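You operate a simulated robot arm through the tools that you are given. There is no shell and no other tool. Be economical: measure what you need, move in short steps, check, and stop when the job is done.

Carry out the task below with a simulated robot arm. There is one attempt and no reset: what you move stays moved.

JOB
Dust the dull spot on the chest, polish it with the pad and close the tin.
Fine: duster and pad go back.

It is judged by the outcome, as a careful person would: the job done as asked, and still so three seconds after it is handed in. It fails if anything else is knocked over, pushed out of place, dropped, spilled or broken.

ROBOT AND FRAMES
A 7-joint arm with a two-finger parallel gripper, fixed in place. Base frame: the origin is at the foot of the arm, x ahead of it, y to its left, z up. Lengths are in cm, angles in degrees, forces in N, time in s.
Its first joint turns from -66.0 to 66.0 degrees. Payload 2.4 kg.
The TCP is the grasp point between the finger pads, 3 cm short of the fingertips. In the tool frame z runs along the fingers and y along their closing line. The gripper opens to 9.4 cm. The fingers are 2.8 cm wide and 1 cm thick; the gripper's body (5 by 9.6 cm) begins 5.5 cm behind the TCP.
Orientation is that of the tool frame in the base frame, as [roll, pitch, yaw] about the fixed x, y, z axes, in that order (R = Rz(yaw) Ry(pitch) Rx(roll)). With the fingers straight down and closing along the base's y, the tool's x points along the base's -x, its y along +y and its z along -z.

CONTROLS
- The arm moves only by the tool jog_arm. Its argument "deltas" is a list of rows, each a list of 3 entries, a list of its own where there are three numbers: the shift along the tool's x, y, z in cm, then the turn, a rotation vector about the tool's x, y, z in degrees, then the finger opening in cm, from 0 to 9.4. In form: [[[x, y, z], [wx, wy, wz], hand], ...]. A call has 1 to 12 rows; each row is the pose to reach, as a shift and turn from the pose commanded when the call began, along the tool's axes at that moment. Each row takes 0.2 s and may step no farther than 5 cm and 8.6 degrees from the row before; otherwise, or with a gripper value out of range, the whole call is refused. A pose out of reach is approached as far as the arm can. The call stops where the force on the tool passes 40 N (or 10 N more than at its start, if that is more) or the arm is blocked; 0.2 s more then pass. Each finger travels about 15.3 cm/s and halts on what it meets, pressing with about 44 N; the grip force reading is that of the motor and also rises with nothing between the fingers. The clock runs only during rows and for 0.2 s after the last one: add rows that repeat a pose to give the fingers time. It gives the time, the measured TCP pose, the force on the tool (base axes), the opening and the grip force at its end, in the units of the frame above (readings bear some noise).
- Cameras (640 x 400 px; columns grow to the right, rows downward): "scene" is fixed at [3.49, 48.22, 142.73]; the picture's right is [-0.74, -0.67, 0.00], its down [-0.49, 0.54, -0.68] and it looks along [0.46, -0.50, -0.73] (base axes); focal length 331 px, centre (320, 200). "wrist" rides on the gripper at [7.6, 1.4, -10.3] in the tool frame; the picture's right is [-0.18, 0.98, 0.00], its down [-0.75, -0.14, -0.64] and it looks along [-0.63, -0.12, 0.77] (tool axes); focal length 243 px, centre (320, 200). There is no depth. A picture from a camera that has moved, and an enlarged one, comes with that camera's place and axes in the base frame and with its lens.
- capture(camera): a new picture of that camera. No time passes.
- inspect(camera, box): a new picture of the part [left, top, right, bottom] of that camera's present view, enlarged. No time passes.
- sign_off(): hands the job in; it is judged then, once.

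Work in short steps. Places have to be worked out from the pictures, the camera data and where the tool is seen: move nearer, look again, correct. Check each grasp and each placing, and mend what went wrong. You have 120 turns and 84 pictures in all, those below and enlarged ones among them. Open the gripper and draw the arm clear of the work before you hand the job in, unless the task says otherwise; then end with one line.

The tools are called as name(argument=value, ...) on one line, values as JSON. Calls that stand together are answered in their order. jog_arm: Moves the arm, as the interface text tells. Its arguments: {"type":"object","properties":{"deltas":{"type":"array"}},"required":["deltas"]} The other tools are called the same way: capture (camera) takes a picture; inspect (camera, box) takes an enlarged picture of a part of a camera's view; sign_off () hands the job in.

At the start:

```text
time_s: 0.0
tcp_pos: [34.37, -22.54, 86.01]
orientation: [-180.0, -0.1, 180.0]
force: [0.4, 0.0, -0.3]
opening: 9.41
grasp_force: 0.1
```

scene: 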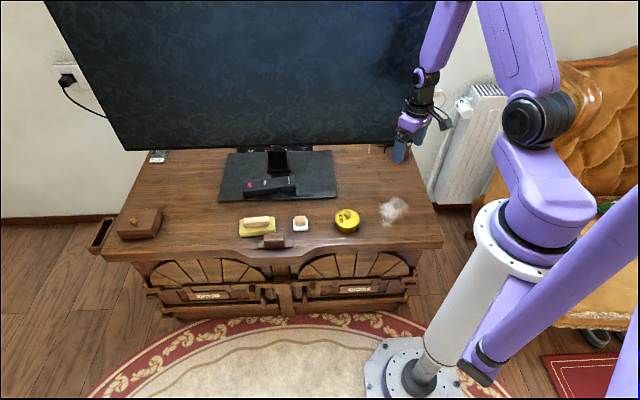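
wrist: 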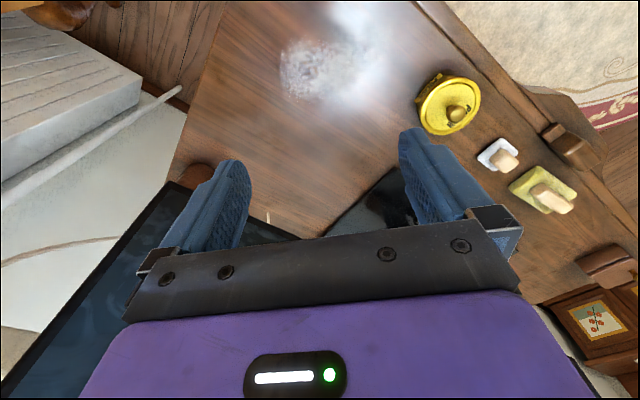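

The two views triangulate the chest top to roughly z≈58–60, not 11.5, so I'll go carefully. First I'll look closer at the objects.

inspect(camera="scene", box=[220, 170, 420, 295])

inspect(camera="scene", box=[80, 130, 280, 255])

inspect(camera="wrist", box=[260, 0, 640, 237])

inspect(camera="scene", box=[370, 80, 470, 230])

```text
3.20 times, centred on (320, 232) of scene
camera zoom: at [3.49, 48.22, 142.73], right [-0.74, -0.67, 0.0], down [-0.49, 0.54, -0.68], along [0.46, -0.5, -0.73], focal length 1060 px, centre (320, 96)
```

zoom: 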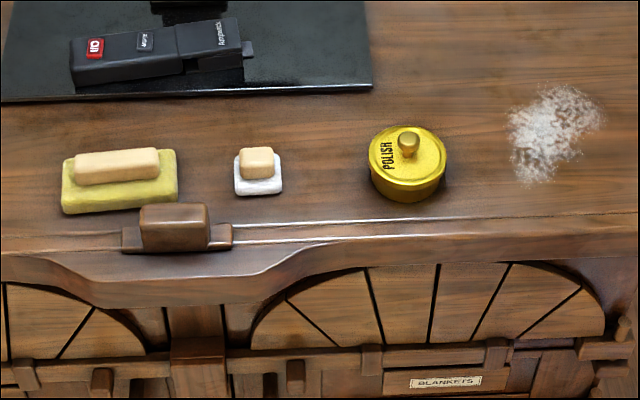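

```text
3.20 times, centred on (180, 192) of scene
camera zoom: at [3.49, 48.22, 142.73], right [-0.74, -0.67, 0.0], down [-0.49, 0.54, -0.68], along [0.46, -0.5, -0.73], focal length 1060 px, centre (768, 224)
```

zoom: 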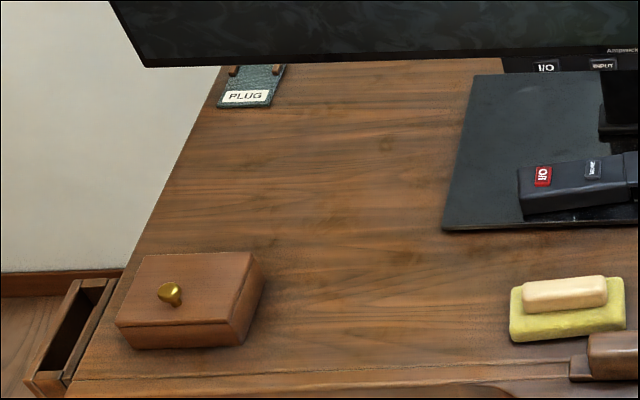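

```text
1.68 times, centred on (450, 118) of wrist
camera zoom: at [26.79, -21.12, 96.26], right [0.18, 0.98, 0.0], down [0.75, -0.14, 0.64], along [0.63, -0.12, -0.77], focal length 409 px, centre (101, 337)
```

zoom: 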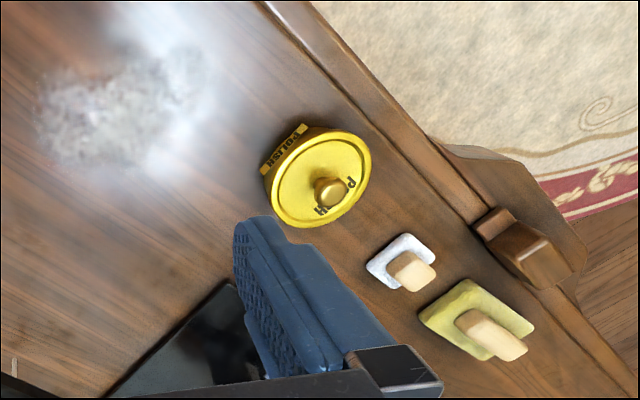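

```text
2.67 times, centred on (420, 155) of scene
camera zoom: at [3.49, 48.22, 142.73], right [-0.74, -0.67, 0.0], down [-0.49, 0.54, -0.68], along [0.46, -0.5, -0.73], focal length 884 px, centre (53, 320)
```

zoom: 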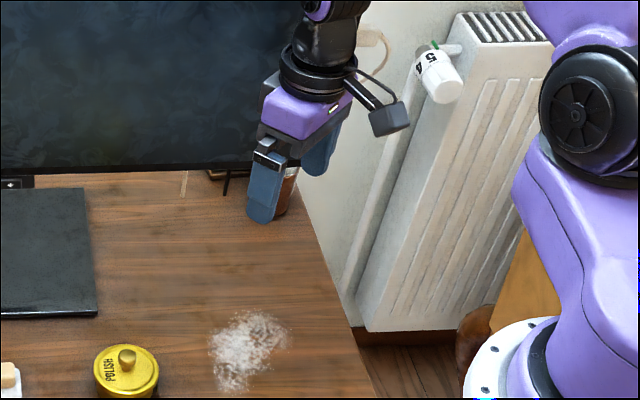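

The yellow block is the duster, the white one the pad, and the polish tin sits near (42,-6). I'll move over the tin for a closer look while staying high.

jog_arm(deltas=[[[-1.5, 4, 1.5], [0, 0, 0], 9.4], [[-3, 8, 3], [0, 0, 0], 9.4], [[-4.5, 12, 4.5], [0, 0, 0], 9.4], [[-6, 16, 6], [0, 0, 0], 9.4], [[-6, 16, 6], [0, 0, 0], 9.4]])

capture(camera="wrist")

capture(camera="scene")

```text
time_s: 1.2
tcp_pos: [40.2, -6.49, 79.92]
orientation: [180.0, -0.1, 180.0]
force: [0.3, 0.0, 0.7]
opening: 9.38
grasp_force: 0.1
```

```text
77 pictures are left
camera wrist: at [32.66, -4.97, 90.21], right [0.18, 0.98, 0.0], down [0.75, -0.14, 0.64], along [0.63, -0.12, -0.77], focal length 243 px, centre (320, 200)
```

wrist: 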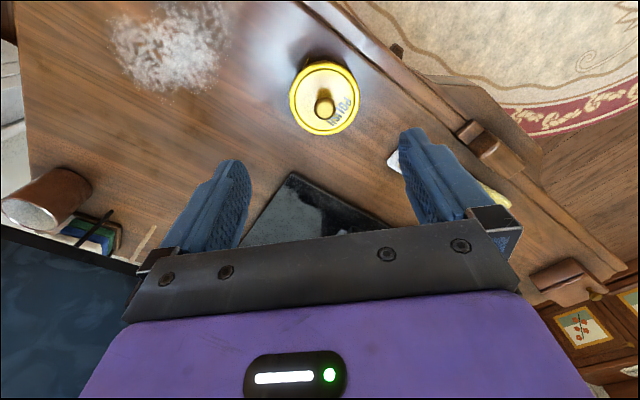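

```text
76 pictures are left
```

scene: 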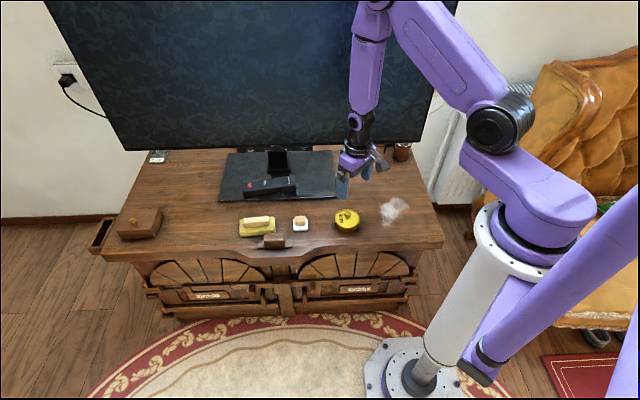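

Now zoom on the tin to see how the lid sits, and the tools.

inspect(camera="wrist", box=[260, 40, 400, 150])

inspect(camera="scene", box=[320, 195, 376, 240])

inspect(camera="scene", box=[230, 200, 320, 256])

```text
3.64 times, centred on (330, 95) of wrist
camera zoom: at [32.66, -4.97, 90.21], right [0.18, 0.98, 0.0], down [0.75, -0.14, 0.64], along [0.63, -0.12, -0.77], focal length 882 px, centre (284, 582)
```

zoom: 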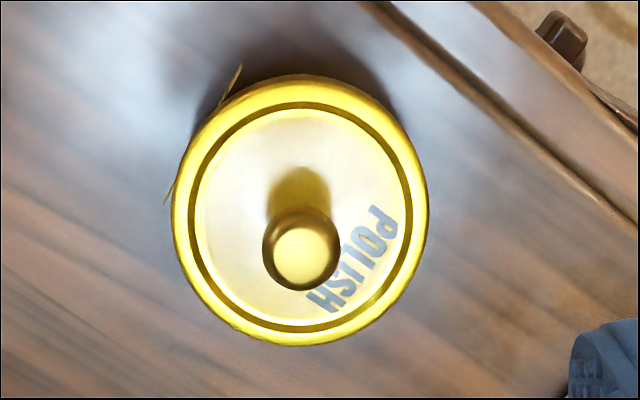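

```text
8.89 times, centred on (348, 218) of scene
camera zoom: at [3.49, 48.22, 142.73], right [-0.74, -0.67, 0.0], down [-0.49, 0.54, -0.68], along [0.46, -0.5, -0.73], focal length 2945 px, centre (71, 44)
```

zoom: 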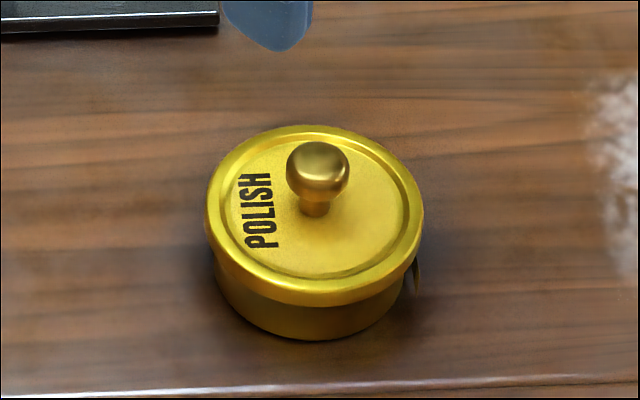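

```text
7.11 times, centred on (275, 228) of scene
camera zoom: at [3.49, 48.22, 142.73], right [-0.74, -0.67, 0.0], down [-0.49, 0.54, -0.68], along [0.46, -0.5, -0.73], focal length 2356 px, centre (640, 1)
```

zoom: 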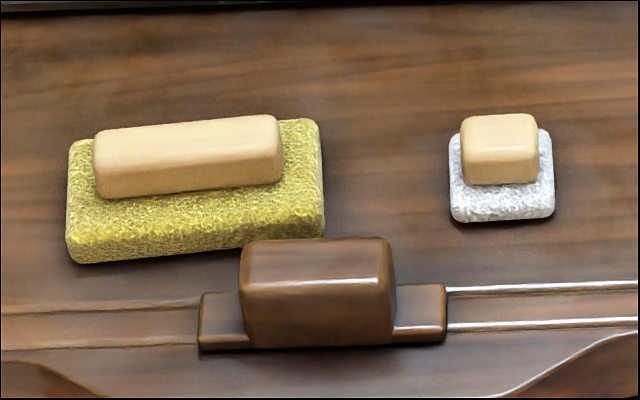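

The tin is lidded, so it likely needs opening to load the pad and closing afterwards. The duster and pad are aligned with the chest's front edge, about 42° in the base frame, so I'll move over them and turn the tool to match.

jog_arm(deltas=[[[-2.4, 2.8, 0.4], [0, 0, -8.4], 9.4], [[-4.8, 5.6, 0.8], [0, 0, -16.8], 9.4], [[-7.2, 8.4, 1.2], [0, 0, -25.2], 9.4], [[-9.6, 11.2, 1.6], [0, 0, -33.6], 9.4], [[-12, 14, 2], [0, 0, -42], 9.4], [[-12, 14, 2], [0, 0, -42], 9.4]])

capture(camera="wrist")

capture(camera="scene")

```text
time_s: 2.6
tcp_pos: [52.48, 7.44, 77.73]
orientation: [-180.0, -0.1, -137.7]
force: [0.1, -0.1, -0.4]
opening: 9.4
grasp_force: 0.0
```

```text
72 pictures are left
camera wrist: at [45.93, 3.54, 88.02], right [-0.52, 0.85, 0.0], down [0.65, 0.4, 0.64], along [0.55, 0.34, -0.77], focal length 243 px, centre (320, 200)
```

wrist: 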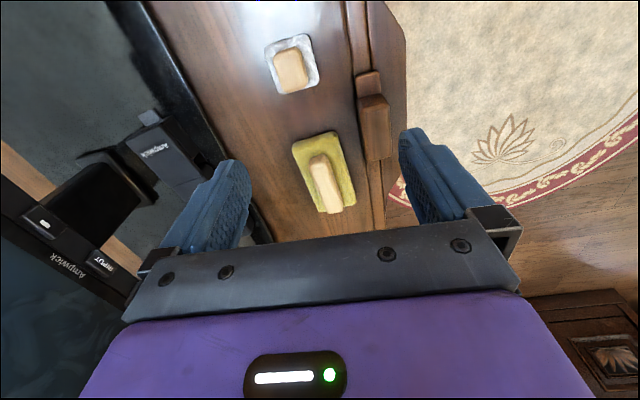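

```text
71 pictures are left
```

scene: 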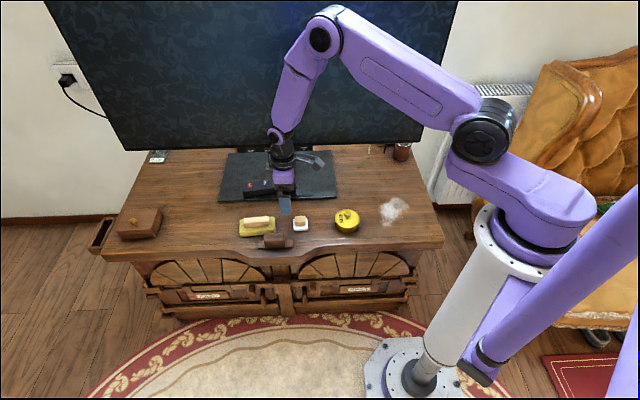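

The duster handle centre comes out near (60.8, 13.4) with its top at about z≈63.5 and its axis at about 49°. I'll move above it, turn 7° more, and go down to z=72.

jog_arm(deltas=[[[-3.4, -0.4, 1.9], [0, 0, -2.4], 9.4], [[-6.8, -0.8, 3.8], [0, 0, -4.8], 9.4], [[-10.2, -1.15, 5.7], [0, 0, -7], 9.4], [[-10.2, -1.15, 5.7], [0, 0, -7], 9.4]])

capture(camera="wrist")

inspect(camera="scene", box=[210, 150, 370, 250])

```text
time_s: 3.6
tcp_pos: [60.62, 13.37, 72.15]
orientation: [-180.0, 0.0, -130.8]
force: [0.1, -0.2, -0.6]
opening: 9.41
grasp_force: 0.1
```

```text
70 pictures are left
camera wrist: at [54.58, 8.62, 82.42], right [-0.62, 0.78, 0.0], down [0.6, 0.48, 0.64], along [0.5, 0.4, -0.77], focal length 243 px, centre (320, 200)
```

wrist: 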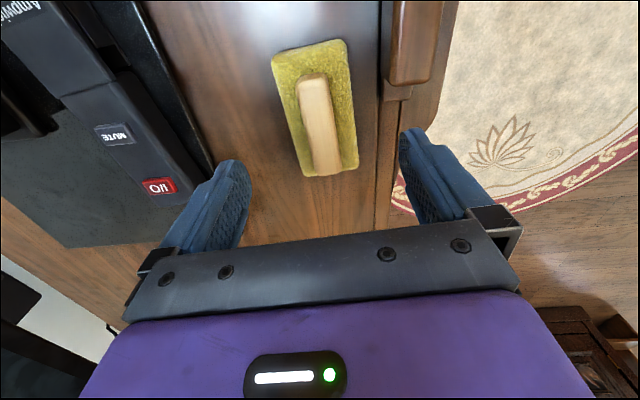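

```text
4.00 times, centred on (290, 200) of scene
camera zoom: at [3.49, 48.22, 142.73], right [-0.74, -0.67, 0.0], down [-0.49, 0.54, -0.68], along [0.46, -0.5, -0.73], focal length 1325 px, centre (440, 200)
```

zoom: 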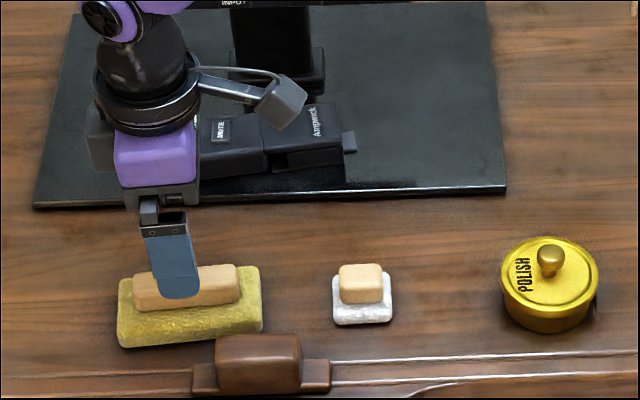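

The handle is just about below the TCP, at about (61.1, 13.8) with its axis near 46°. I'll go down until the fingertips are near the handle top, then check.

jog_arm(deltas=[[[-0.6, 0, 2.5], [0, 0, 2.5], 9.4], [[-0.6, 0, 5], [0, 0, 2.5], 9.4], [[-0.6, 0, 5], [0, 0, 2.5], 9.4]])

capture(camera="wrist")

inspect(camera="scene", box=[220, 190, 300, 250])

```text
time_s: 4.4
tcp_pos: [61.11, 13.84, 67.23]
orientation: [-180.0, 0.0, -133.5]
force: [-0.1, 0.0, 0.5]
opening: 9.4
grasp_force: 0.1
```

```text
68 pictures are left
camera wrist: at [54.82, 9.36, 77.59], right [-0.59, 0.81, 0.0], down [0.62, 0.45, 0.64], along [0.52, 0.38, -0.77], focal length 243 px, centre (320, 200)
```

wrist: 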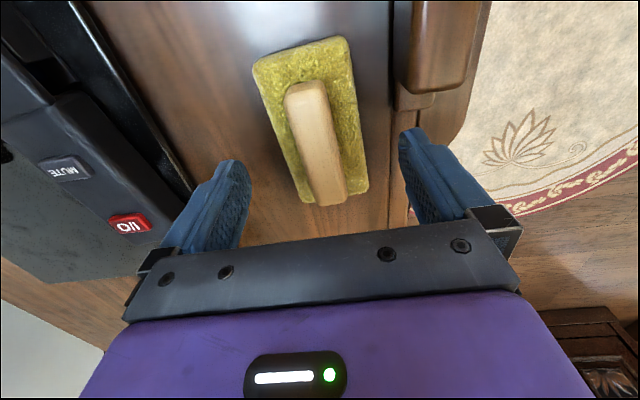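

```text
6.67 times, centred on (260, 220) of scene
camera zoom: at [3.49, 48.22, 142.73], right [-0.74, -0.67, 0.0], down [-0.49, 0.54, -0.68], along [0.46, -0.5, -0.73], focal length 2209 px, centre (720, 67)
```

zoom: 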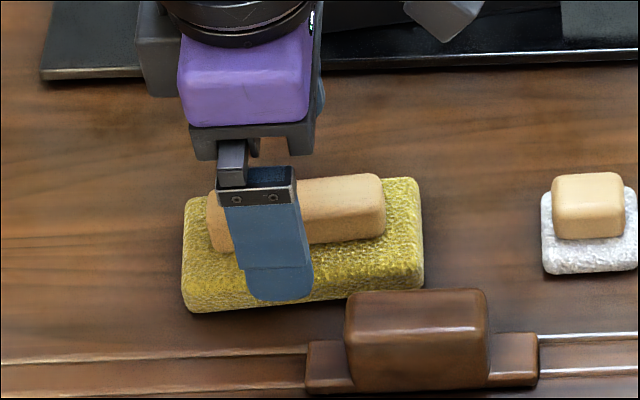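

The right finger could pass close to the sliding block, so I'll narrow the opening to 6 before going lower, in small steps.

jog_arm(deltas=[[[0.2, 0.1, 0], [0, 0, 0], 6], [[0.2, 0.1, 0], [0, 0, 0], 6], [[0.2, 0.1, 1], [0, 0, 0], 6], [[0.2, 0.1, 2], [0, 0, 0], 6], [[0.2, 0.1, 2.7], [0, 0, 0], 6]])

capture(camera="wrist")

inspect(camera="scene", box=[220, 190, 300, 250])

```text
time_s: 5.6
tcp_pos: [61.2, 13.61, 64.99]
orientation: [-179.4, 0.4, -133.7]
force: [3.6, -8.2, 26.5]
opening: 6.47
grasp_force: 4.4
```

```text
66 pictures are left
camera wrist: at [54.88, 9.13, 75.18], right [-0.59, 0.81, -0.01], down [0.61, 0.45, 0.65], along [0.53, 0.38, -0.76], focal length 243 px, centre (320, 200)
```

wrist: 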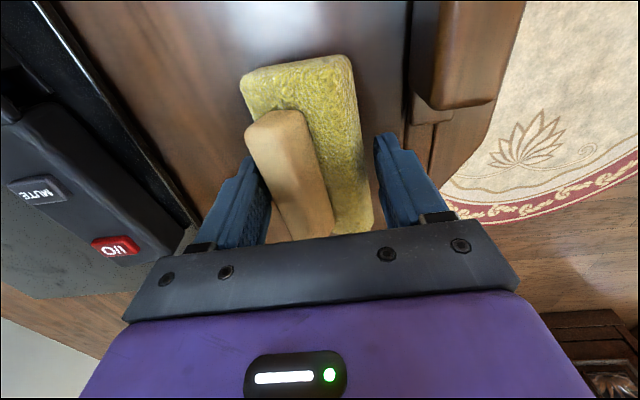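

```text
6.67 times, centred on (260, 220) of scene
camera zoom: at [3.44, 48.19, 142.74], right [-0.74, -0.67, 0.0], down [-0.49, 0.54, -0.68], along [0.46, -0.5, -0.73], focal length 2209 px, centre (720, 67)
```

zoom: 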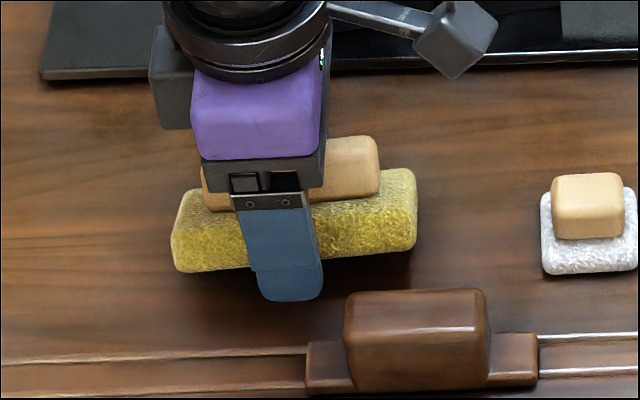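

The fingers straddled the cloth and met resistance, tipping the duster, so the surface is higher than I thought. I'll open and lift away gently.

jog_arm(deltas=[[[0, 0, 0], [0, 0, 0], 8], [[0, 0, -1], [0, 0, 0], 9], [[0, 0, -3], [0, 0, 0], 9.4], [[0, 0, -5], [0, 0, 0], 9.4], [[0, 0, -5], [0, 0, 0], 9.4]])

capture(camera="wrist")

inspect(camera="scene", box=[220, 190, 300, 250])

```text
time_s: 6.8
tcp_pos: [60.83, 13.8, 69.47]
orientation: [-179.9, -0.1, -133.5]
force: [-0.6, -0.1, -0.3]
opening: 9.39
grasp_force: 0.0
```

```text
64 pictures are left
camera wrist: at [54.6, 9.31, 79.86], right [-0.59, 0.81, 0.0], down [0.62, 0.45, 0.64], along [0.52, 0.38, -0.77], focal length 243 px, centre (320, 200)
```

wrist: 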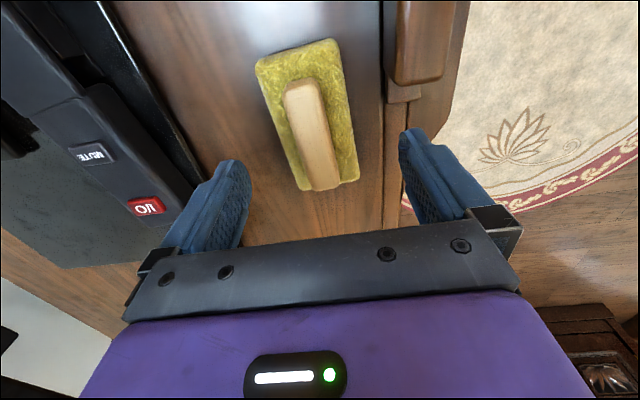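

```text
6.67 times, centred on (260, 220) of scene
camera zoom: at [3.49, 48.22, 142.73], right [-0.74, -0.67, 0.0], down [-0.49, 0.54, -0.68], along [0.46, -0.5, -0.73], focal length 2209 px, centre (720, 67)
```

zoom: 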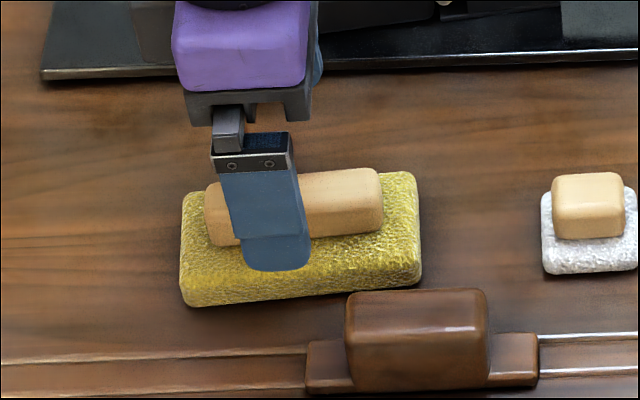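

The duster settled flat, nearly where it was. I'll zoom in on the handle to get its centre and width accurately.

inspect(camera="wrist", box=[240, 30, 400, 200])

```text
2.35 times, centred on (320, 115) of wrist
camera zoom: at [54.6, 9.31, 79.86], right [-0.59, 0.81, 0.0], down [0.62, 0.45, 0.64], along [0.52, 0.38, -0.77], focal length 571 px, centre (320, 400)
```

zoom: 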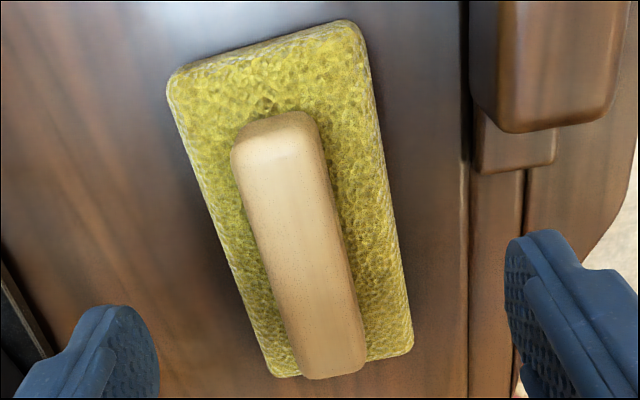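

Handle centre is about 0.5 cm toward -y in the tool frame, and the handle is about 2.5 cm wide. I'll narrow to 4.8, shift, and go down until the tips are just beside the handle.

jog_arm(deltas=[[[-0.3, -0.5, 0], [0, 0, -0.5], 4.8], [[-0.3, -0.5, 0], [0, 0, -0.5], 4.8], [[-0.3, -0.5, 1.2], [0, 0, -0.5], 4.8], [[-0.3, -0.5, 2.4], [0, 0, -0.5], 4.8], [[-0.3, -0.5, 3.2], [0, 0, -0.5], 4.8]])

capture(camera="wrist")

inspect(camera="scene", box=[220, 190, 300, 250])

```text
time_s: 8.0
tcp_pos: [61.39, 13.51, 66.26]
orientation: [-179.9, 0.0, -133.1]
force: [0.3, 0.7, -1.1]
opening: 4.8
grasp_force: 0.1
```

```text
61 pictures are left
camera wrist: at [55.23, 9.12, 76.63], right [-0.59, 0.8, 0.0], down [0.62, 0.46, 0.64], along [0.52, 0.38, -0.77], focal length 243 px, centre (320, 200)
```

wrist: 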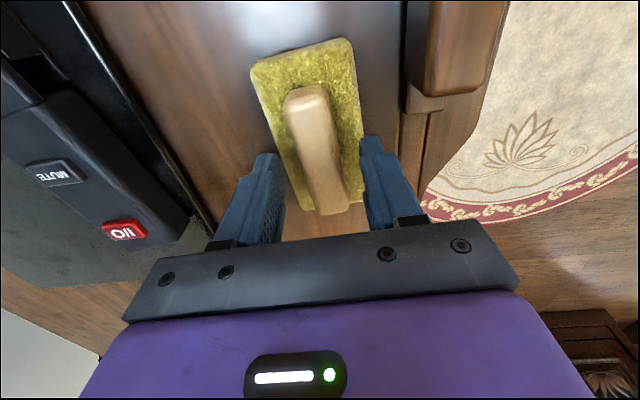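

```text
6.67 times, centred on (260, 220) of scene
camera zoom: at [3.49, 48.22, 142.73], right [-0.74, -0.67, 0.0], down [-0.49, 0.54, -0.68], along [0.46, -0.5, -0.73], focal length 2209 px, centre (720, 67)
```

zoom: 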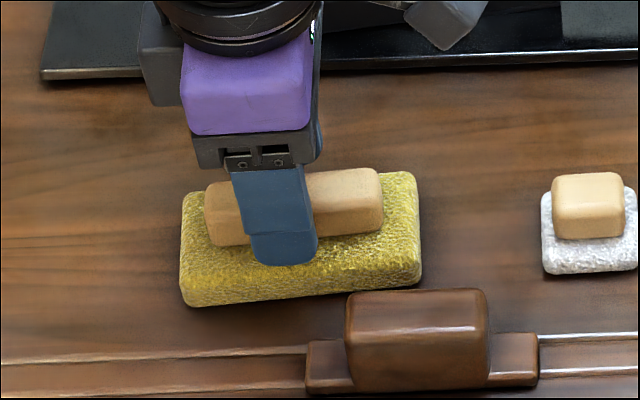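

Good: the fingers bracket the handle with no contact. I'll recentre slightly along the handle and lower 0.9, watching the force.

jog_arm(deltas=[[[0.5, 0.1, 0], [0, 0, 0], 4.8], [[0.5, 0.1, 0.5], [0, 0, 0], 4.8], [[0.5, 0.1, 0.9], [0, 0, 0], 4.8], [[0.5, 0.1, 0.9], [0, 0, 0], 4.8]])

inspect(camera="wrist", box=[220, 60, 420, 230])

inspect(camera="scene", box=[220, 190, 300, 250])

```text
time_s: 9.0
tcp_pos: [61.08, 13.21, 65.35]
orientation: [180.0, -0.1, -132.9]
force: [-0.7, 0.2, 0.4]
opening: 4.83
grasp_force: 0.2
```

```text
2.35 times, centred on (320, 145) of wrist
camera zoom: at [54.89, 8.78, 75.68], right [-0.59, 0.8, 0.0], down [0.62, 0.46, 0.64], along [0.52, 0.38, -0.77], focal length 571 px, centre (320, 329)
```

zoom: 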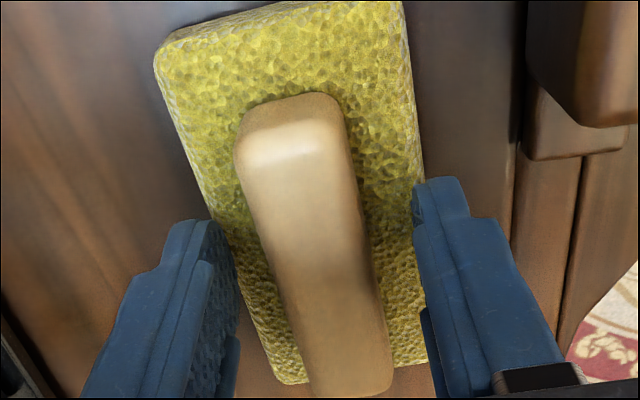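

```text
6.67 times, centred on (260, 220) of scene
camera zoom: at [3.49, 48.22, 142.73], right [-0.74, -0.67, 0.0], down [-0.49, 0.54, -0.68], along [0.46, -0.5, -0.73], focal length 2209 px, centre (720, 67)
```

zoom: 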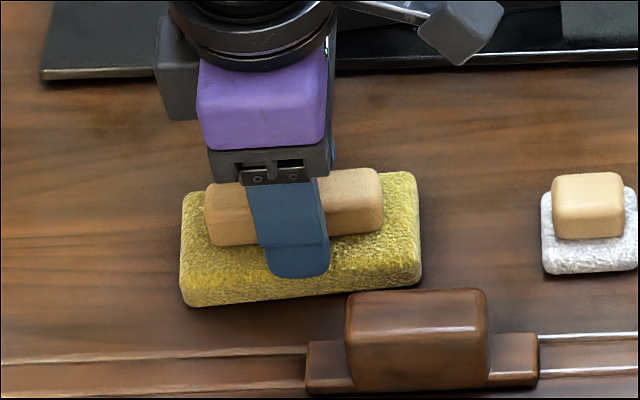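

Centred with no contact yet. I'll lower another 0.6 and close on the handle.

jog_arm(deltas=[[[0, 0, 0.3], [0, 0, 0], 4.8], [[0, 0, 0.6], [0, 0, 0], 4.8], [[0, 0, 0.6], [0, 0, 0], 2.4], [[0, 0, 0.6], [0, 0, 0], 1.6], [[0, 0, 0.6], [0, 0, 0], 1.6]])

inspect(camera="wrist", box=[220, 60, 420, 230])

inspect(camera="scene", box=[220, 190, 300, 250])

```text
time_s: 9.6
tcp_pos: [61.27, 13.4, 65.25]
orientation: [-179.8, 0.2, -133.0]
force: [2.0, 1.0, 4.7]
opening: 2.39
grasp_force: 0.6
stopped in row 3: the force on the tool passed its limit (the readings are from after the stop); the commanded pose is now the measured one
```

```text
2.35 times, centred on (320, 145) of wrist
camera zoom: at [55.12, 8.83, 75.53], right [-0.59, 0.8, 0.0], down [0.61, 0.46, 0.65], along [0.52, 0.38, -0.76], focal length 571 px, centre (320, 329)
```

zoom: 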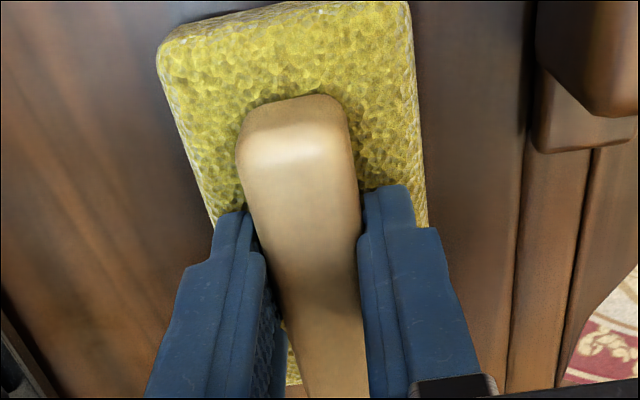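

```text
6.67 times, centred on (260, 220) of scene
camera zoom: at [3.48, 48.21, 142.73], right [-0.74, -0.67, 0.0], down [-0.49, 0.54, -0.68], along [0.46, -0.5, -0.73], focal length 2209 px, centre (720, 67)
```

zoom: 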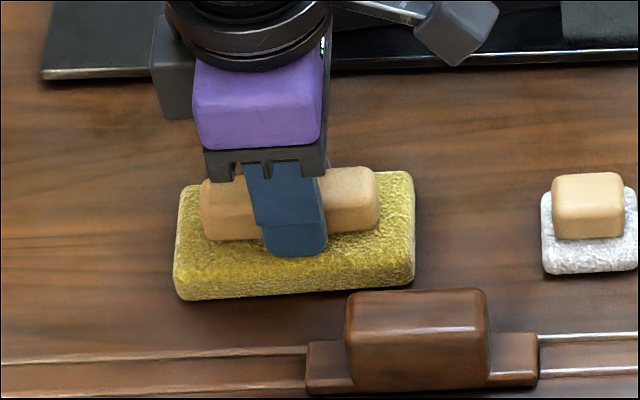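

The tips touched the cloth top at about 62.2, which is ideal. Now I'll close on the handle.

jog_arm(deltas=[[[0, 0, 0], [0, 0, 0], 2], [[0, 0, -0.1], [0, 0, 0], 1.2], [[0, 0, -0.1], [0, 0, 0], 1.2]])

```text
time_s: 10.4
tcp_pos: [61.26, 13.26, 65.08]
orientation: [-179.9, 0.2, -132.9]
force: [2.0, 0.8, 2.5]
opening: 2.31
grasp_force: 44.6
```

Gripped at 2.3 cm. Lift and check.

jog_arm(deltas=[[[0, 0, -1], [0, 0, 0], 1.2], [[0, 0, -3], [0, 0, 0], 1.2], [[0, 0, -6], [0, 0, 0], 1.2], [[0, 0, -6], [0, 0, 0], 1.2]])

capture(camera="wrist")

capture(camera="scene")

```text
time_s: 11.4
tcp_pos: [61.23, 13.45, 71.27]
orientation: [-179.9, 0.1, -133.0]
force: [0.9, -0.7, 0.2]
opening: 2.29
grasp_force: 43.9
```

```text
55 pictures are left
camera wrist: at [54.99, 8.96, 81.58], right [-0.59, 0.8, 0.0], down [0.62, 0.46, 0.64], along [0.52, 0.38, -0.77], focal length 243 px, centre (320, 200)
```

wrist: 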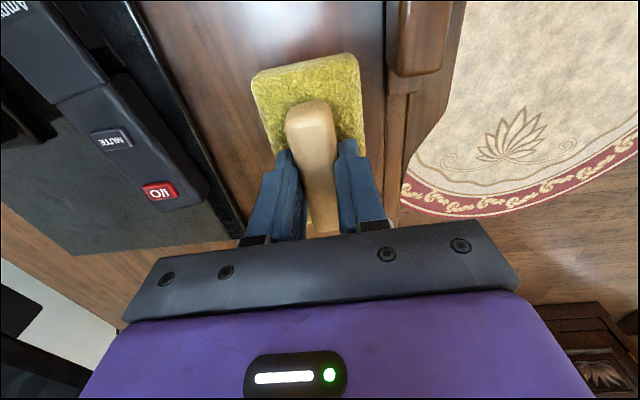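

```text
54 pictures are left
```

scene: 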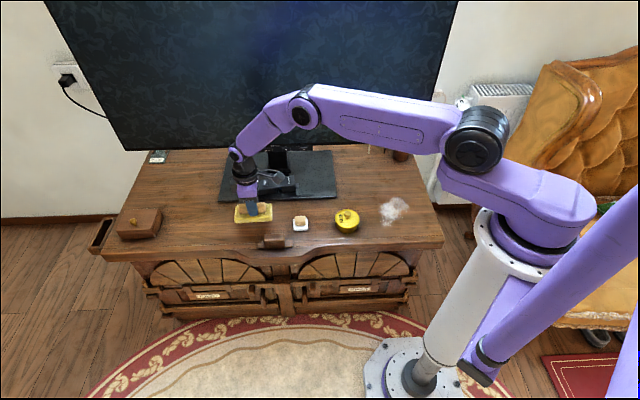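

The duster is held. The surface works out at z≈60 and the dull spot's centre at about (34, -21). I'll carry the duster over at z≈76, clear of the pad and tin knob.

jog_arm(deltas=[[[0, 0, -4.5], [0, 0, 0], 1.2], [[4.4, -0.4, -4.5], [0, 0, 0], 1.2], [[8.8, -0.8, -4.5], [0, 0, 0], 1.2], [[13.2, -1.2, -4.5], [0, 0, 0], 1.2], [[17.6, -1.6, -4.5], [0, 0, 0], 1.2], [[22, -2, -4.5], [0, 0, 0], 1.2], [[26.4, -2.4, -4.5], [0, 0, 0], 1.2], [[30.8, -2.8, -4.5], [0, 0, 0], 1.2], [[35.2, -3.2, -4.5], [0, 0, 0], 1.2], [[39.6, -3.5, -4.5], [0, 0, 0], 1.2], [[43.7, -3.7, -4.5], [0, 0, 0], 1.2], [[43.7, -3.7, -4.5], [0, 0, 0], 1.2]])

capture(camera="wrist")

capture(camera="scene")

```text
time_s: 14.0
tcp_pos: [34.24, -21.51, 75.77]
orientation: [-179.8, 0.0, -132.9]
force: [-0.2, 0.4, -1.0]
opening: 2.27
grasp_force: 43.7
```

```text
53 pictures are left
camera wrist: at [28.05, -25.95, 86.1], right [-0.59, 0.8, 0.0], down [0.62, 0.46, 0.64], along [0.52, 0.38, -0.77], focal length 243 px, centre (320, 200)
```

wrist: 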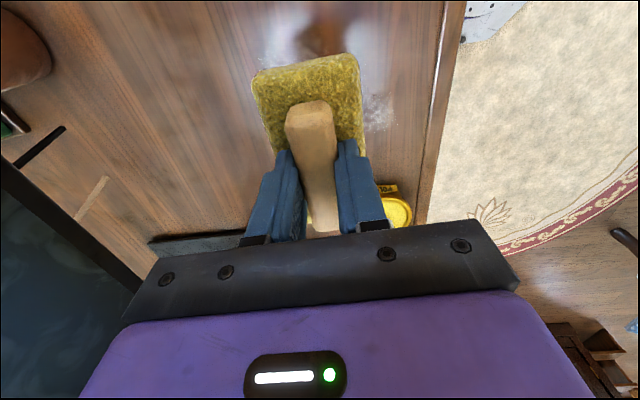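

```text
52 pictures are left
```

scene: 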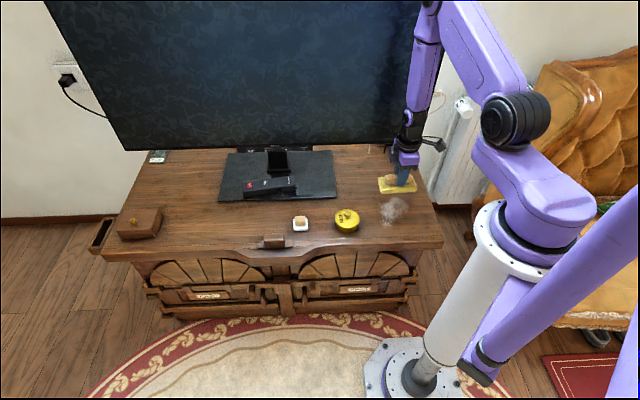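

Directly above the spot. I'll descend to just above contact.

jog_arm(deltas=[[[0, 0, 4], [0, 0, 0], 1.2], [[0, 0, 8], [0, 0, 0], 1.2], [[0, 0, 10], [0, 0, 0], 1.2], [[0, 0, 10.6], [0, 0, 0], 1.2], [[0, 0, 10.6], [0, 0, 0], 1.2]])

inspect(camera="scene", box=[330, 160, 450, 250])

```text
time_s: 15.2
tcp_pos: [34.23, -21.12, 65.24]
orientation: [-179.9, 0.1, -133.0]
force: [-3.2, -1.4, 19.9]
opening: 2.3
grasp_force: 44.1
```

```text
4.44 times, centred on (390, 205) of scene
camera zoom: at [3.46, 48.23, 142.72], right [-0.74, -0.67, 0.0], down [-0.49, 0.54, -0.68], along [0.46, -0.5, -0.73], focal length 1473 px, centre (9, 178)
```

zoom: 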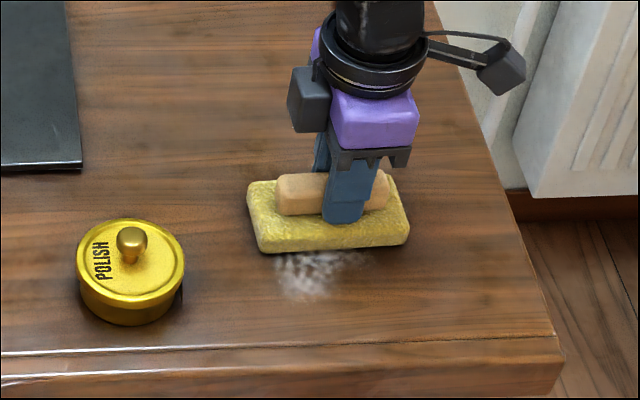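

Contact at about 20 N. I'll scrub back and forth across the spot along tool y, staying clear of the tin and the edge.

jog_arm(deltas=[[[0, 2, -0.1], [0, 0, 0], 1.2], [[0, 4, -0.1], [0, 0, 0], 1.2], [[0, 5, -0.1], [0, 0, 0], 1.2], [[0, 3, -0.1], [0, 0, 0], 1.2], [[0, 0.5, -0.1], [0, 0, 0], 1.2], [[0, -1.5, -0.1], [0, 0, 0], 1.2], [[0, 0.5, -0.1], [0, 0, 0], 1.2], [[0, 3, -0.1], [0, 0, 0], 1.2], [[0, 5, -0.1], [0, 0, 0], 1.2], [[0, 2.5, -0.1], [0, 0, 0], 1.2], [[0, 0, -0.1], [0, 0, 0], 1.2], [[0, -2, -0.1], [0, 0, 0], 1.2]])

inspect(camera="scene", box=[330, 160, 450, 250])

```text
time_s: 16.2
tcp_pos: [31.08, -18.27, 65.13]
orientation: [179.4, -0.1, -132.7]
force: [-1.1, -0.4, 13.3]
opening: 2.31
grasp_force: 44.1
stopped in row 4: the force on the tool passed its limit (the readings are from after the stop); the commanded pose is now the measured one
```

```text
4.44 times, centred on (390, 205) of scene
camera zoom: at [3.47, 48.22, 142.73], right [-0.74, -0.67, 0.0], down [-0.49, 0.54, -0.68], along [0.46, -0.5, -0.73], focal length 1473 px, centre (9, 178)
```

zoom: 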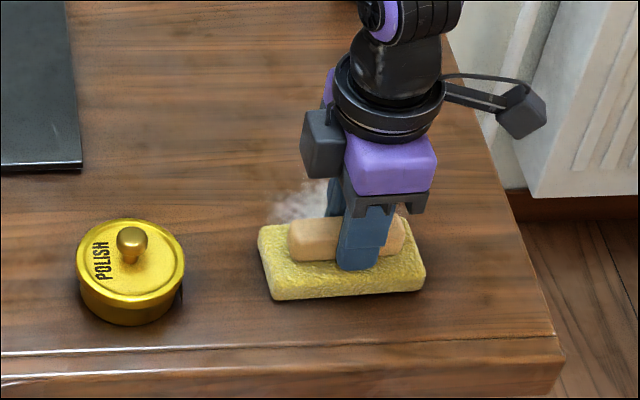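

The force limit tripped on the stroke reversal. I'll use slower, slightly lighter strokes.

jog_arm(deltas=[[[0, -0.3, -0.15], [0, 0, 0], 1.2], [[0, -1.3, -0.15], [0, 0, 0], 1.2], [[0, -2.5, -0.15], [0, 0, 0], 1.2], [[0, -3.7, -0.15], [0, 0, 0], 1.2], [[0, -4.9, -0.15], [0, 0, 0], 1.2], [[0, -6.1, -0.15], [0, 0, 0], 1.2], [[0, -7, -0.15], [0, 0, 0], 1.2], [[0, -7, -0.15], [0, 0, 0], 1.2], [[0, -6.2, -0.15], [0, 0, 0], 1.2], [[0, -5, -0.15], [0, 0, 0], 1.2], [[0, -3.8, -0.15], [0, 0, 0], 1.2], [[0, -2.6, -0.15], [0, 0, 0], 1.2]])

inspect(camera="scene", box=[330, 160, 450, 250])

```text
time_s: 18.8
tcp_pos: [32.96, -20.03, 65.26]
orientation: [179.4, -0.2, -132.6]
force: [-0.2, -0.8, -1.3]
opening: 2.32
grasp_force: 43.9
```

```text
4.44 times, centred on (390, 205) of scene
camera zoom: at [3.49, 48.21, 142.73], right [-0.74, -0.67, 0.0], down [-0.49, 0.54, -0.68], along [0.46, -0.5, -0.73], focal length 1473 px, centre (9, 178)
```

zoom: 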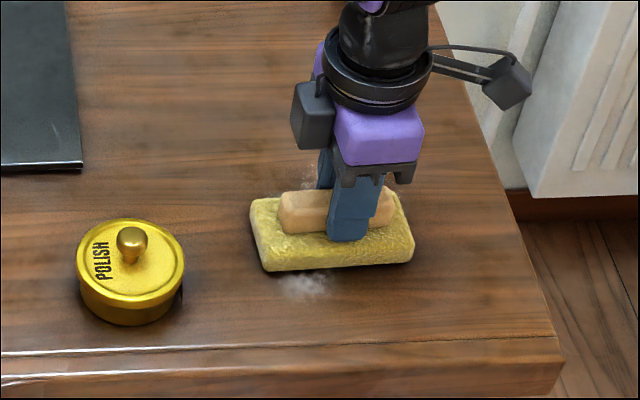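

The dust is thinning but pressure is now nearly zero. I'll press slightly more and continue the strokes.

jog_arm(deltas=[[[0, 0.6, 0.2], [0, 0, 0], 1.2], [[0, 1.8, 0.2], [0, 0, 0], 1.2], [[0, 3, 0.2], [0, 0, 0], 1.2], [[0, 4.2, 0.2], [0, 0, 0], 1.2], [[0, 4.4, 0.2], [0, 0, 0], 1.2], [[0, 3.4, 0.2], [0, 0, 0], 1.2], [[0, 2.2, 0.2], [0, 0, 0], 1.2], [[0, 1, 0.2], [0, 0, 0], 1.2], [[0, -0.2, 0.2], [0, 0, 0], 1.2], [[0, -1.4, 0.2], [0, 0, 0], 1.2], [[0, -2.6, 0.2], [0, 0, 0], 1.2], [[0, -4.3, 0.2], [0, 0, 0], 1.2]])

inspect(camera="scene", box=[330, 160, 450, 250])

```text
time_s: 19.5
tcp_pos: [31.87, -18.71, 65.15]
orientation: [179.9, 0.1, -132.5]
force: [-0.7, 0.5, 8.1]
opening: 2.28
grasp_force: 43.7
stopped in row 3: the force on the tool passed its limit (the readings are from after the stop); the commanded pose is now the measured one
```

```text
4.44 times, centred on (390, 205) of scene
camera zoom: at [3.48, 48.22, 142.73], right [-0.74, -0.67, 0.0], down [-0.49, 0.54, -0.68], along [0.46, -0.5, -0.73], focal length 1473 px, centre (9, 178)
```

zoom: 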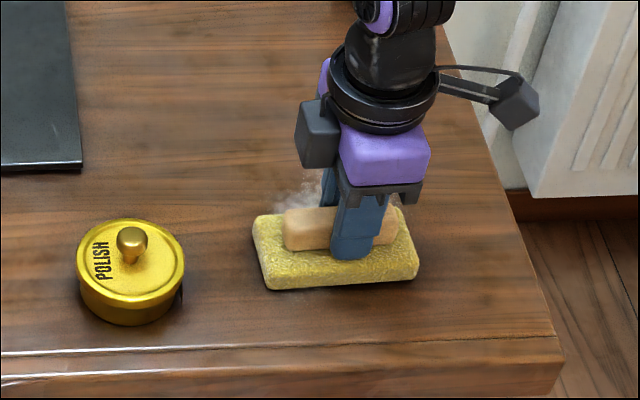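

Now at about 8 N. I'll continue at this height with 1 cm steps.

jog_arm(deltas=[[[0, 0.8, -0.03], [0, 0, 0], 1.2], [[0, 1.7, -0.03], [0, 0, 0], 1.2], [[0, 2.5, -0.03], [0, 0, 0], 1.2], [[0, 2.5, -0.03], [0, 0, 0], 1.2], [[0, 1.7, -0.03], [0, 0, 0], 1.2], [[0, 0.7, -0.03], [0, 0, 0], 1.2], [[0, -0.4, -0.03], [0, 0, 0], 1.2], [[0, -1.5, -0.03], [0, 0, 0], 1.2], [[0, -2.6, -0.03], [0, 0, 0], 1.2], [[0, -3.7, -0.03], [0, 0, 0], 1.2], [[0, -4.8, -0.03], [0, 0, 0], 1.2], [[0, -5.7, -0.03], [0, 0, 0], 1.2]])

inspect(camera="scene", box=[330, 160, 450, 250])

```text
time_s: 22.1
tcp_pos: [35.92, -22.59, 65.28]
orientation: [179.7, 0.0, -132.7]
force: [-9.6, 7.5, 31.3]
opening: 2.31
grasp_force: 44.2
```

```text
4.44 times, centred on (390, 205) of scene
camera zoom: at [3.43, 48.25, 142.72], right [-0.74, -0.67, 0.0], down [-0.49, 0.54, -0.68], along [0.46, -0.5, -0.73], focal length 1473 px, centre (9, 178)
```

zoom: 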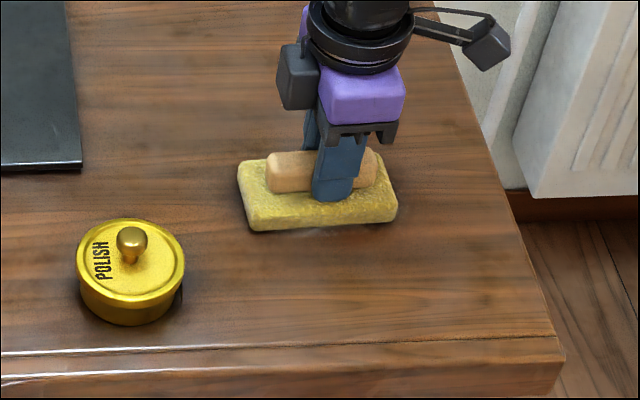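

The dust is almost gone. I'll do one more back-and-forth, a bit lighter.

jog_arm(deltas=[[[0, -0.6, -0.12], [0, 0, 0], 1.2], [[0, -0.6, -0.12], [0, 0, 0], 1.2], [[0, 0.4, -0.12], [0, 0, 0], 1.2], [[0, 1.4, -0.1], [0, 0, 0], 1.2], [[0, 2.4, -0.08], [0, 0, 0], 1.2], [[0, 3.4, -0.05], [0, 0, 0], 1.2], [[0, 4.4, -0.05], [0, 0, 0], 1.2], [[0, 5.4, -0.03], [0, 0, 0], 1.2], [[0, 6.4, -0.03], [0, 0, 0], 1.2], [[0, 7.2, -0.03], [0, 0, 0], 1.2], [[0, 7.2, -0.03], [0, 0, 0], 1.2]])

inspect(camera="scene", box=[330, 160, 450, 250])

```text
time_s: 24.5
tcp_pos: [30.83, -17.85, 65.27]
orientation: [179.8, 0.1, -132.7]
force: [-0.3, -0.4, -0.9]
opening: 2.31
grasp_force: 44.6
```

```text
4.44 times, centred on (390, 205) of scene
camera zoom: at [3.49, 48.22, 142.73], right [-0.74, -0.67, 0.0], down [-0.49, 0.54, -0.68], along [0.46, -0.5, -0.73], focal length 1473 px, centre (9, 178)
```

zoom: 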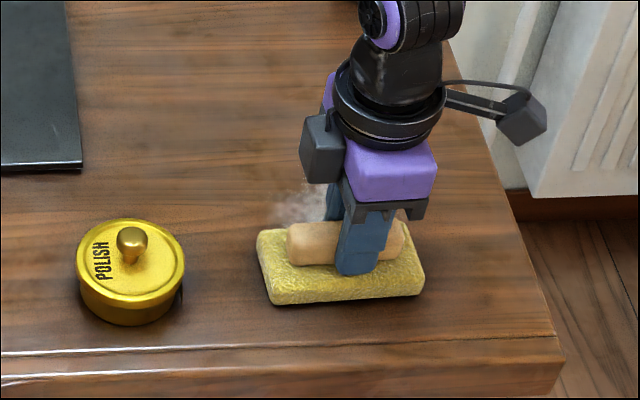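

Some dust remains in the middle strip. I'll press a little more and scrub over that band, shifted slightly toward it.

jog_arm(deltas=[[[0, 0, 0.12], [0, 0, 0], 1.2], [[-0.4, -1, 0.12], [0, 0, 0], 1.2], [[-0.8, -2, 0.12], [0, 0, 0], 1.2], [[-1, -3, 0.1], [0, 0, 0], 1.2], [[-1, -4, 0.1], [0, 0, 0], 1.2], [[-1, -5, 0.08], [0, 0, 0], 1.2], [[-1, -6, 0.06], [0, 0, 0], 1.2], [[-1, -7, 0.04], [0, 0, 0], 1.2], [[-1, -7, 0.04], [0, 0, 0], 1.2], [[-1, -6.2, 0.06], [0, 0, 0], 1.2], [[-1, -5.2, 0.08], [0, 0, 0], 1.2], [[-1, -4.2, 0.1], [0, 0, 0], 1.2]])

jog_arm(deltas=[[[0, 1, 0.02], [0, 0, 0], 1.2], [[0, 2, 0.02], [0, 0, 0], 1.2], [[0, 3, 0.02], [0, 0, 0], 1.2], [[0, 3.6, 0.02], [0, 0, 0], 1.2], [[0, 3.6, 0.02], [0, 0, 0], 1.2], [[0, 2.6, 0.02], [0, 0, 0], 1.2], [[0, 1.6, 0], [0, 0, 0], 1.2], [[0, 0.6, 0], [0, 0, 0], 1.2], [[0, -0.4, -0.02], [0, 0, 0], 1.2], [[0, -1.4, -0.04], [0, 0, 0], 1.2], [[0, -2.4, -0.05], [0, 0, 0], 1.2], [[0, -3.2, -0.06], [0, 0, 0], 1.2]])

inspect(camera="scene", box=[330, 160, 450, 250])

```text
time_s: 25.0
tcp_pos: [31.07, -17.88, 65.2]
orientation: [179.3, -0.1, -132.7]
force: [-3.1, 0.2, 15.1]
opening: 2.3
grasp_force: 43.8
stopped in row 2: the force on the tool passed its limit (the readings are from after the stop); the commanded pose is now the measured one
```

```text
time_s: 26.5
tcp_pos: [28.36, -15.58, 65.25]
orientation: [178.1, -0.3, -132.1]
force: [-0.4, 0.2, 14.6]
opening: 2.33
grasp_force: 44.1
stopped in row 7: the force on the tool passed its limit (the readings are from after the stop); the commanded pose is now the measured one
```

```text
4.44 times, centred on (390, 205) of scene
camera zoom: at [3.47, 48.22, 142.73], right [-0.74, -0.67, 0.0], down [-0.49, 0.54, -0.68], along [0.46, -0.5, -0.73], focal length 1473 px, centre (9, 178)
```

zoom: 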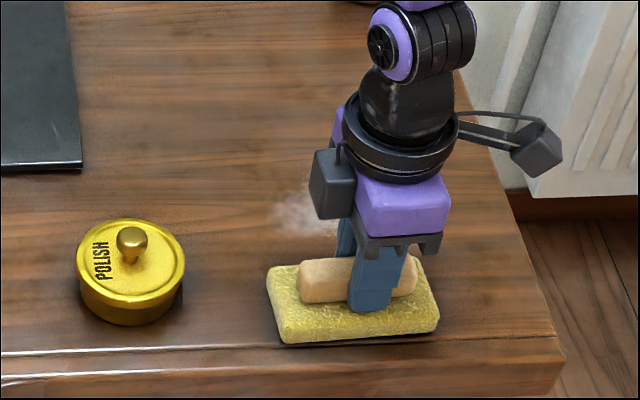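

The remaining dust is centred near (36.8, -20.9), and I drifted too far forward. I'll lift slightly, level the tool and come back over it.

jog_arm(deltas=[[[0, 0, -0.8], [1, -0.2, 0], 1.2], [[-0.4, -2.5, -1], [1.9, -0.3, 0], 1.2], [[-0.8, -5, -1], [1.9, -0.3, 0], 1.2], [[-1.2, -7.5, -1], [1.9, -0.3, 0], 1.2], [[-1.5, -9.5, -0.6], [1.9, -0.3, 0], 1.2], [[-1.5, -9.5, -0.6], [1.9, -0.3, 0], 1.2]])

inspect(camera="scene", box=[330, 160, 450, 250])

```text
time_s: 27.9
tcp_pos: [36.69, -20.9, 65.34]
orientation: [-180.0, 0.0, -132.3]
force: [-0.2, 0.1, -1.7]
opening: 2.28
grasp_force: 44.5
```

```text
4.44 times, centred on (390, 205) of scene
camera zoom: at [3.49, 48.21, 142.73], right [-0.74, -0.67, 0.0], down [-0.49, 0.54, -0.68], along [0.46, -0.5, -0.73], focal length 1473 px, centre (9, 178)
```

zoom: 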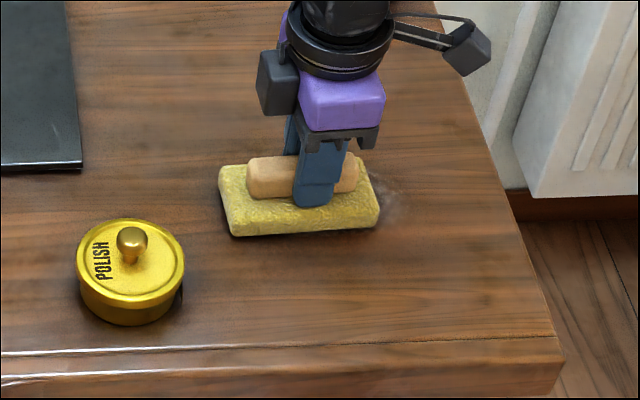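

Now a faint patch shows to the right. I'll centre between, press lightly and make strokes along x, then y.

jog_arm(deltas=[[[0.5, 0, 0.15], [0, 0, 0], 1.2], [[1.3, 0, 0.22], [0, 0, 0], 1.2], [[2.2, 0, 0.22], [0, 0, 0], 1.2], [[3.1, 0, 0.22], [0, 0, 0], 1.2], [[4, 0, 0.22], [0, 0, 0], 1.2], [[4.4, -0.6, 0.22], [0, 0, 0], 1.2], [[3.6, -1, 0.22], [0, 0, 0], 1.2], [[2.7, -1, 0.22], [0, 0, 0], 1.2], [[1.8, -1, 0.22], [0, 0, 0], 1.2], [[0.9, -1, 0.22], [0, 0, 0], 1.2], [[0.5, -0.2, 0.22], [0, 0, 0], 1.2], [[1, 0.7, 0.22], [0, 0, 0], 1.2]])

inspect(camera="scene", box=[330, 160, 450, 250])

```text
time_s: 30.5
tcp_pos: [35.27, -21.07, 65.36]
orientation: [-179.9, 0.0, -132.2]
force: [-0.3, -0.6, 0.2]
opening: 2.32
grasp_force: 44.3
```

```text
4.44 times, centred on (390, 205) of scene
camera zoom: at [3.49, 48.22, 142.73], right [-0.74, -0.67, 0.0], down [-0.49, 0.54, -0.68], along [0.46, -0.5, -0.73], focal length 1473 px, centre (9, 178)
```

zoom: 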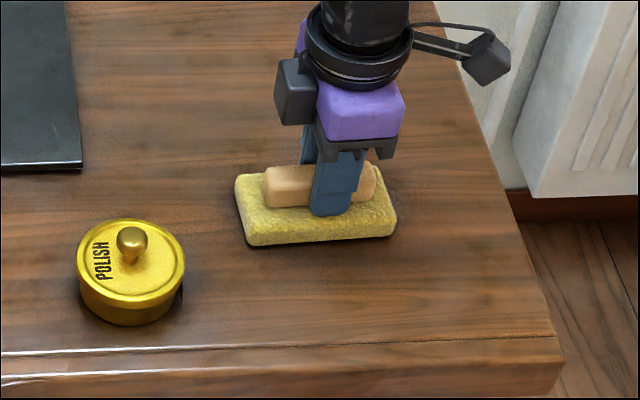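

It looks mostly clean. I'll lift and move aside to see the whole spot.

jog_arm(deltas=[[[0, 0, -3], [0, 0, 0], 1.2], [[3, 0, -6], [0, 0, 0], 1.2], [[7, 0, -6], [0, 0, 0], 1.2], [[11, 0, -6], [0, 0, 0], 1.2], [[11, 0, -6], [0, 0, 0], 1.2]])

inspect(camera="scene", box=[330, 160, 450, 250])

```text
time_s: 31.7
tcp_pos: [27.99, -29.33, 71.32]
orientation: [-179.9, 0.1, -132.2]
force: [0.5, -0.1, -0.9]
opening: 2.31
grasp_force: 43.9
```

```text
4.44 times, centred on (390, 205) of scene
camera zoom: at [3.49, 48.21, 142.73], right [-0.74, -0.67, 0.0], down [-0.49, 0.54, -0.68], along [0.46, -0.5, -0.73], focal length 1473 px, centre (9, 178)
```

zoom: 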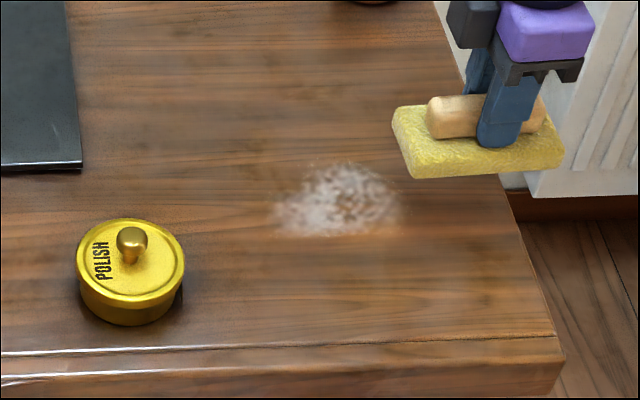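

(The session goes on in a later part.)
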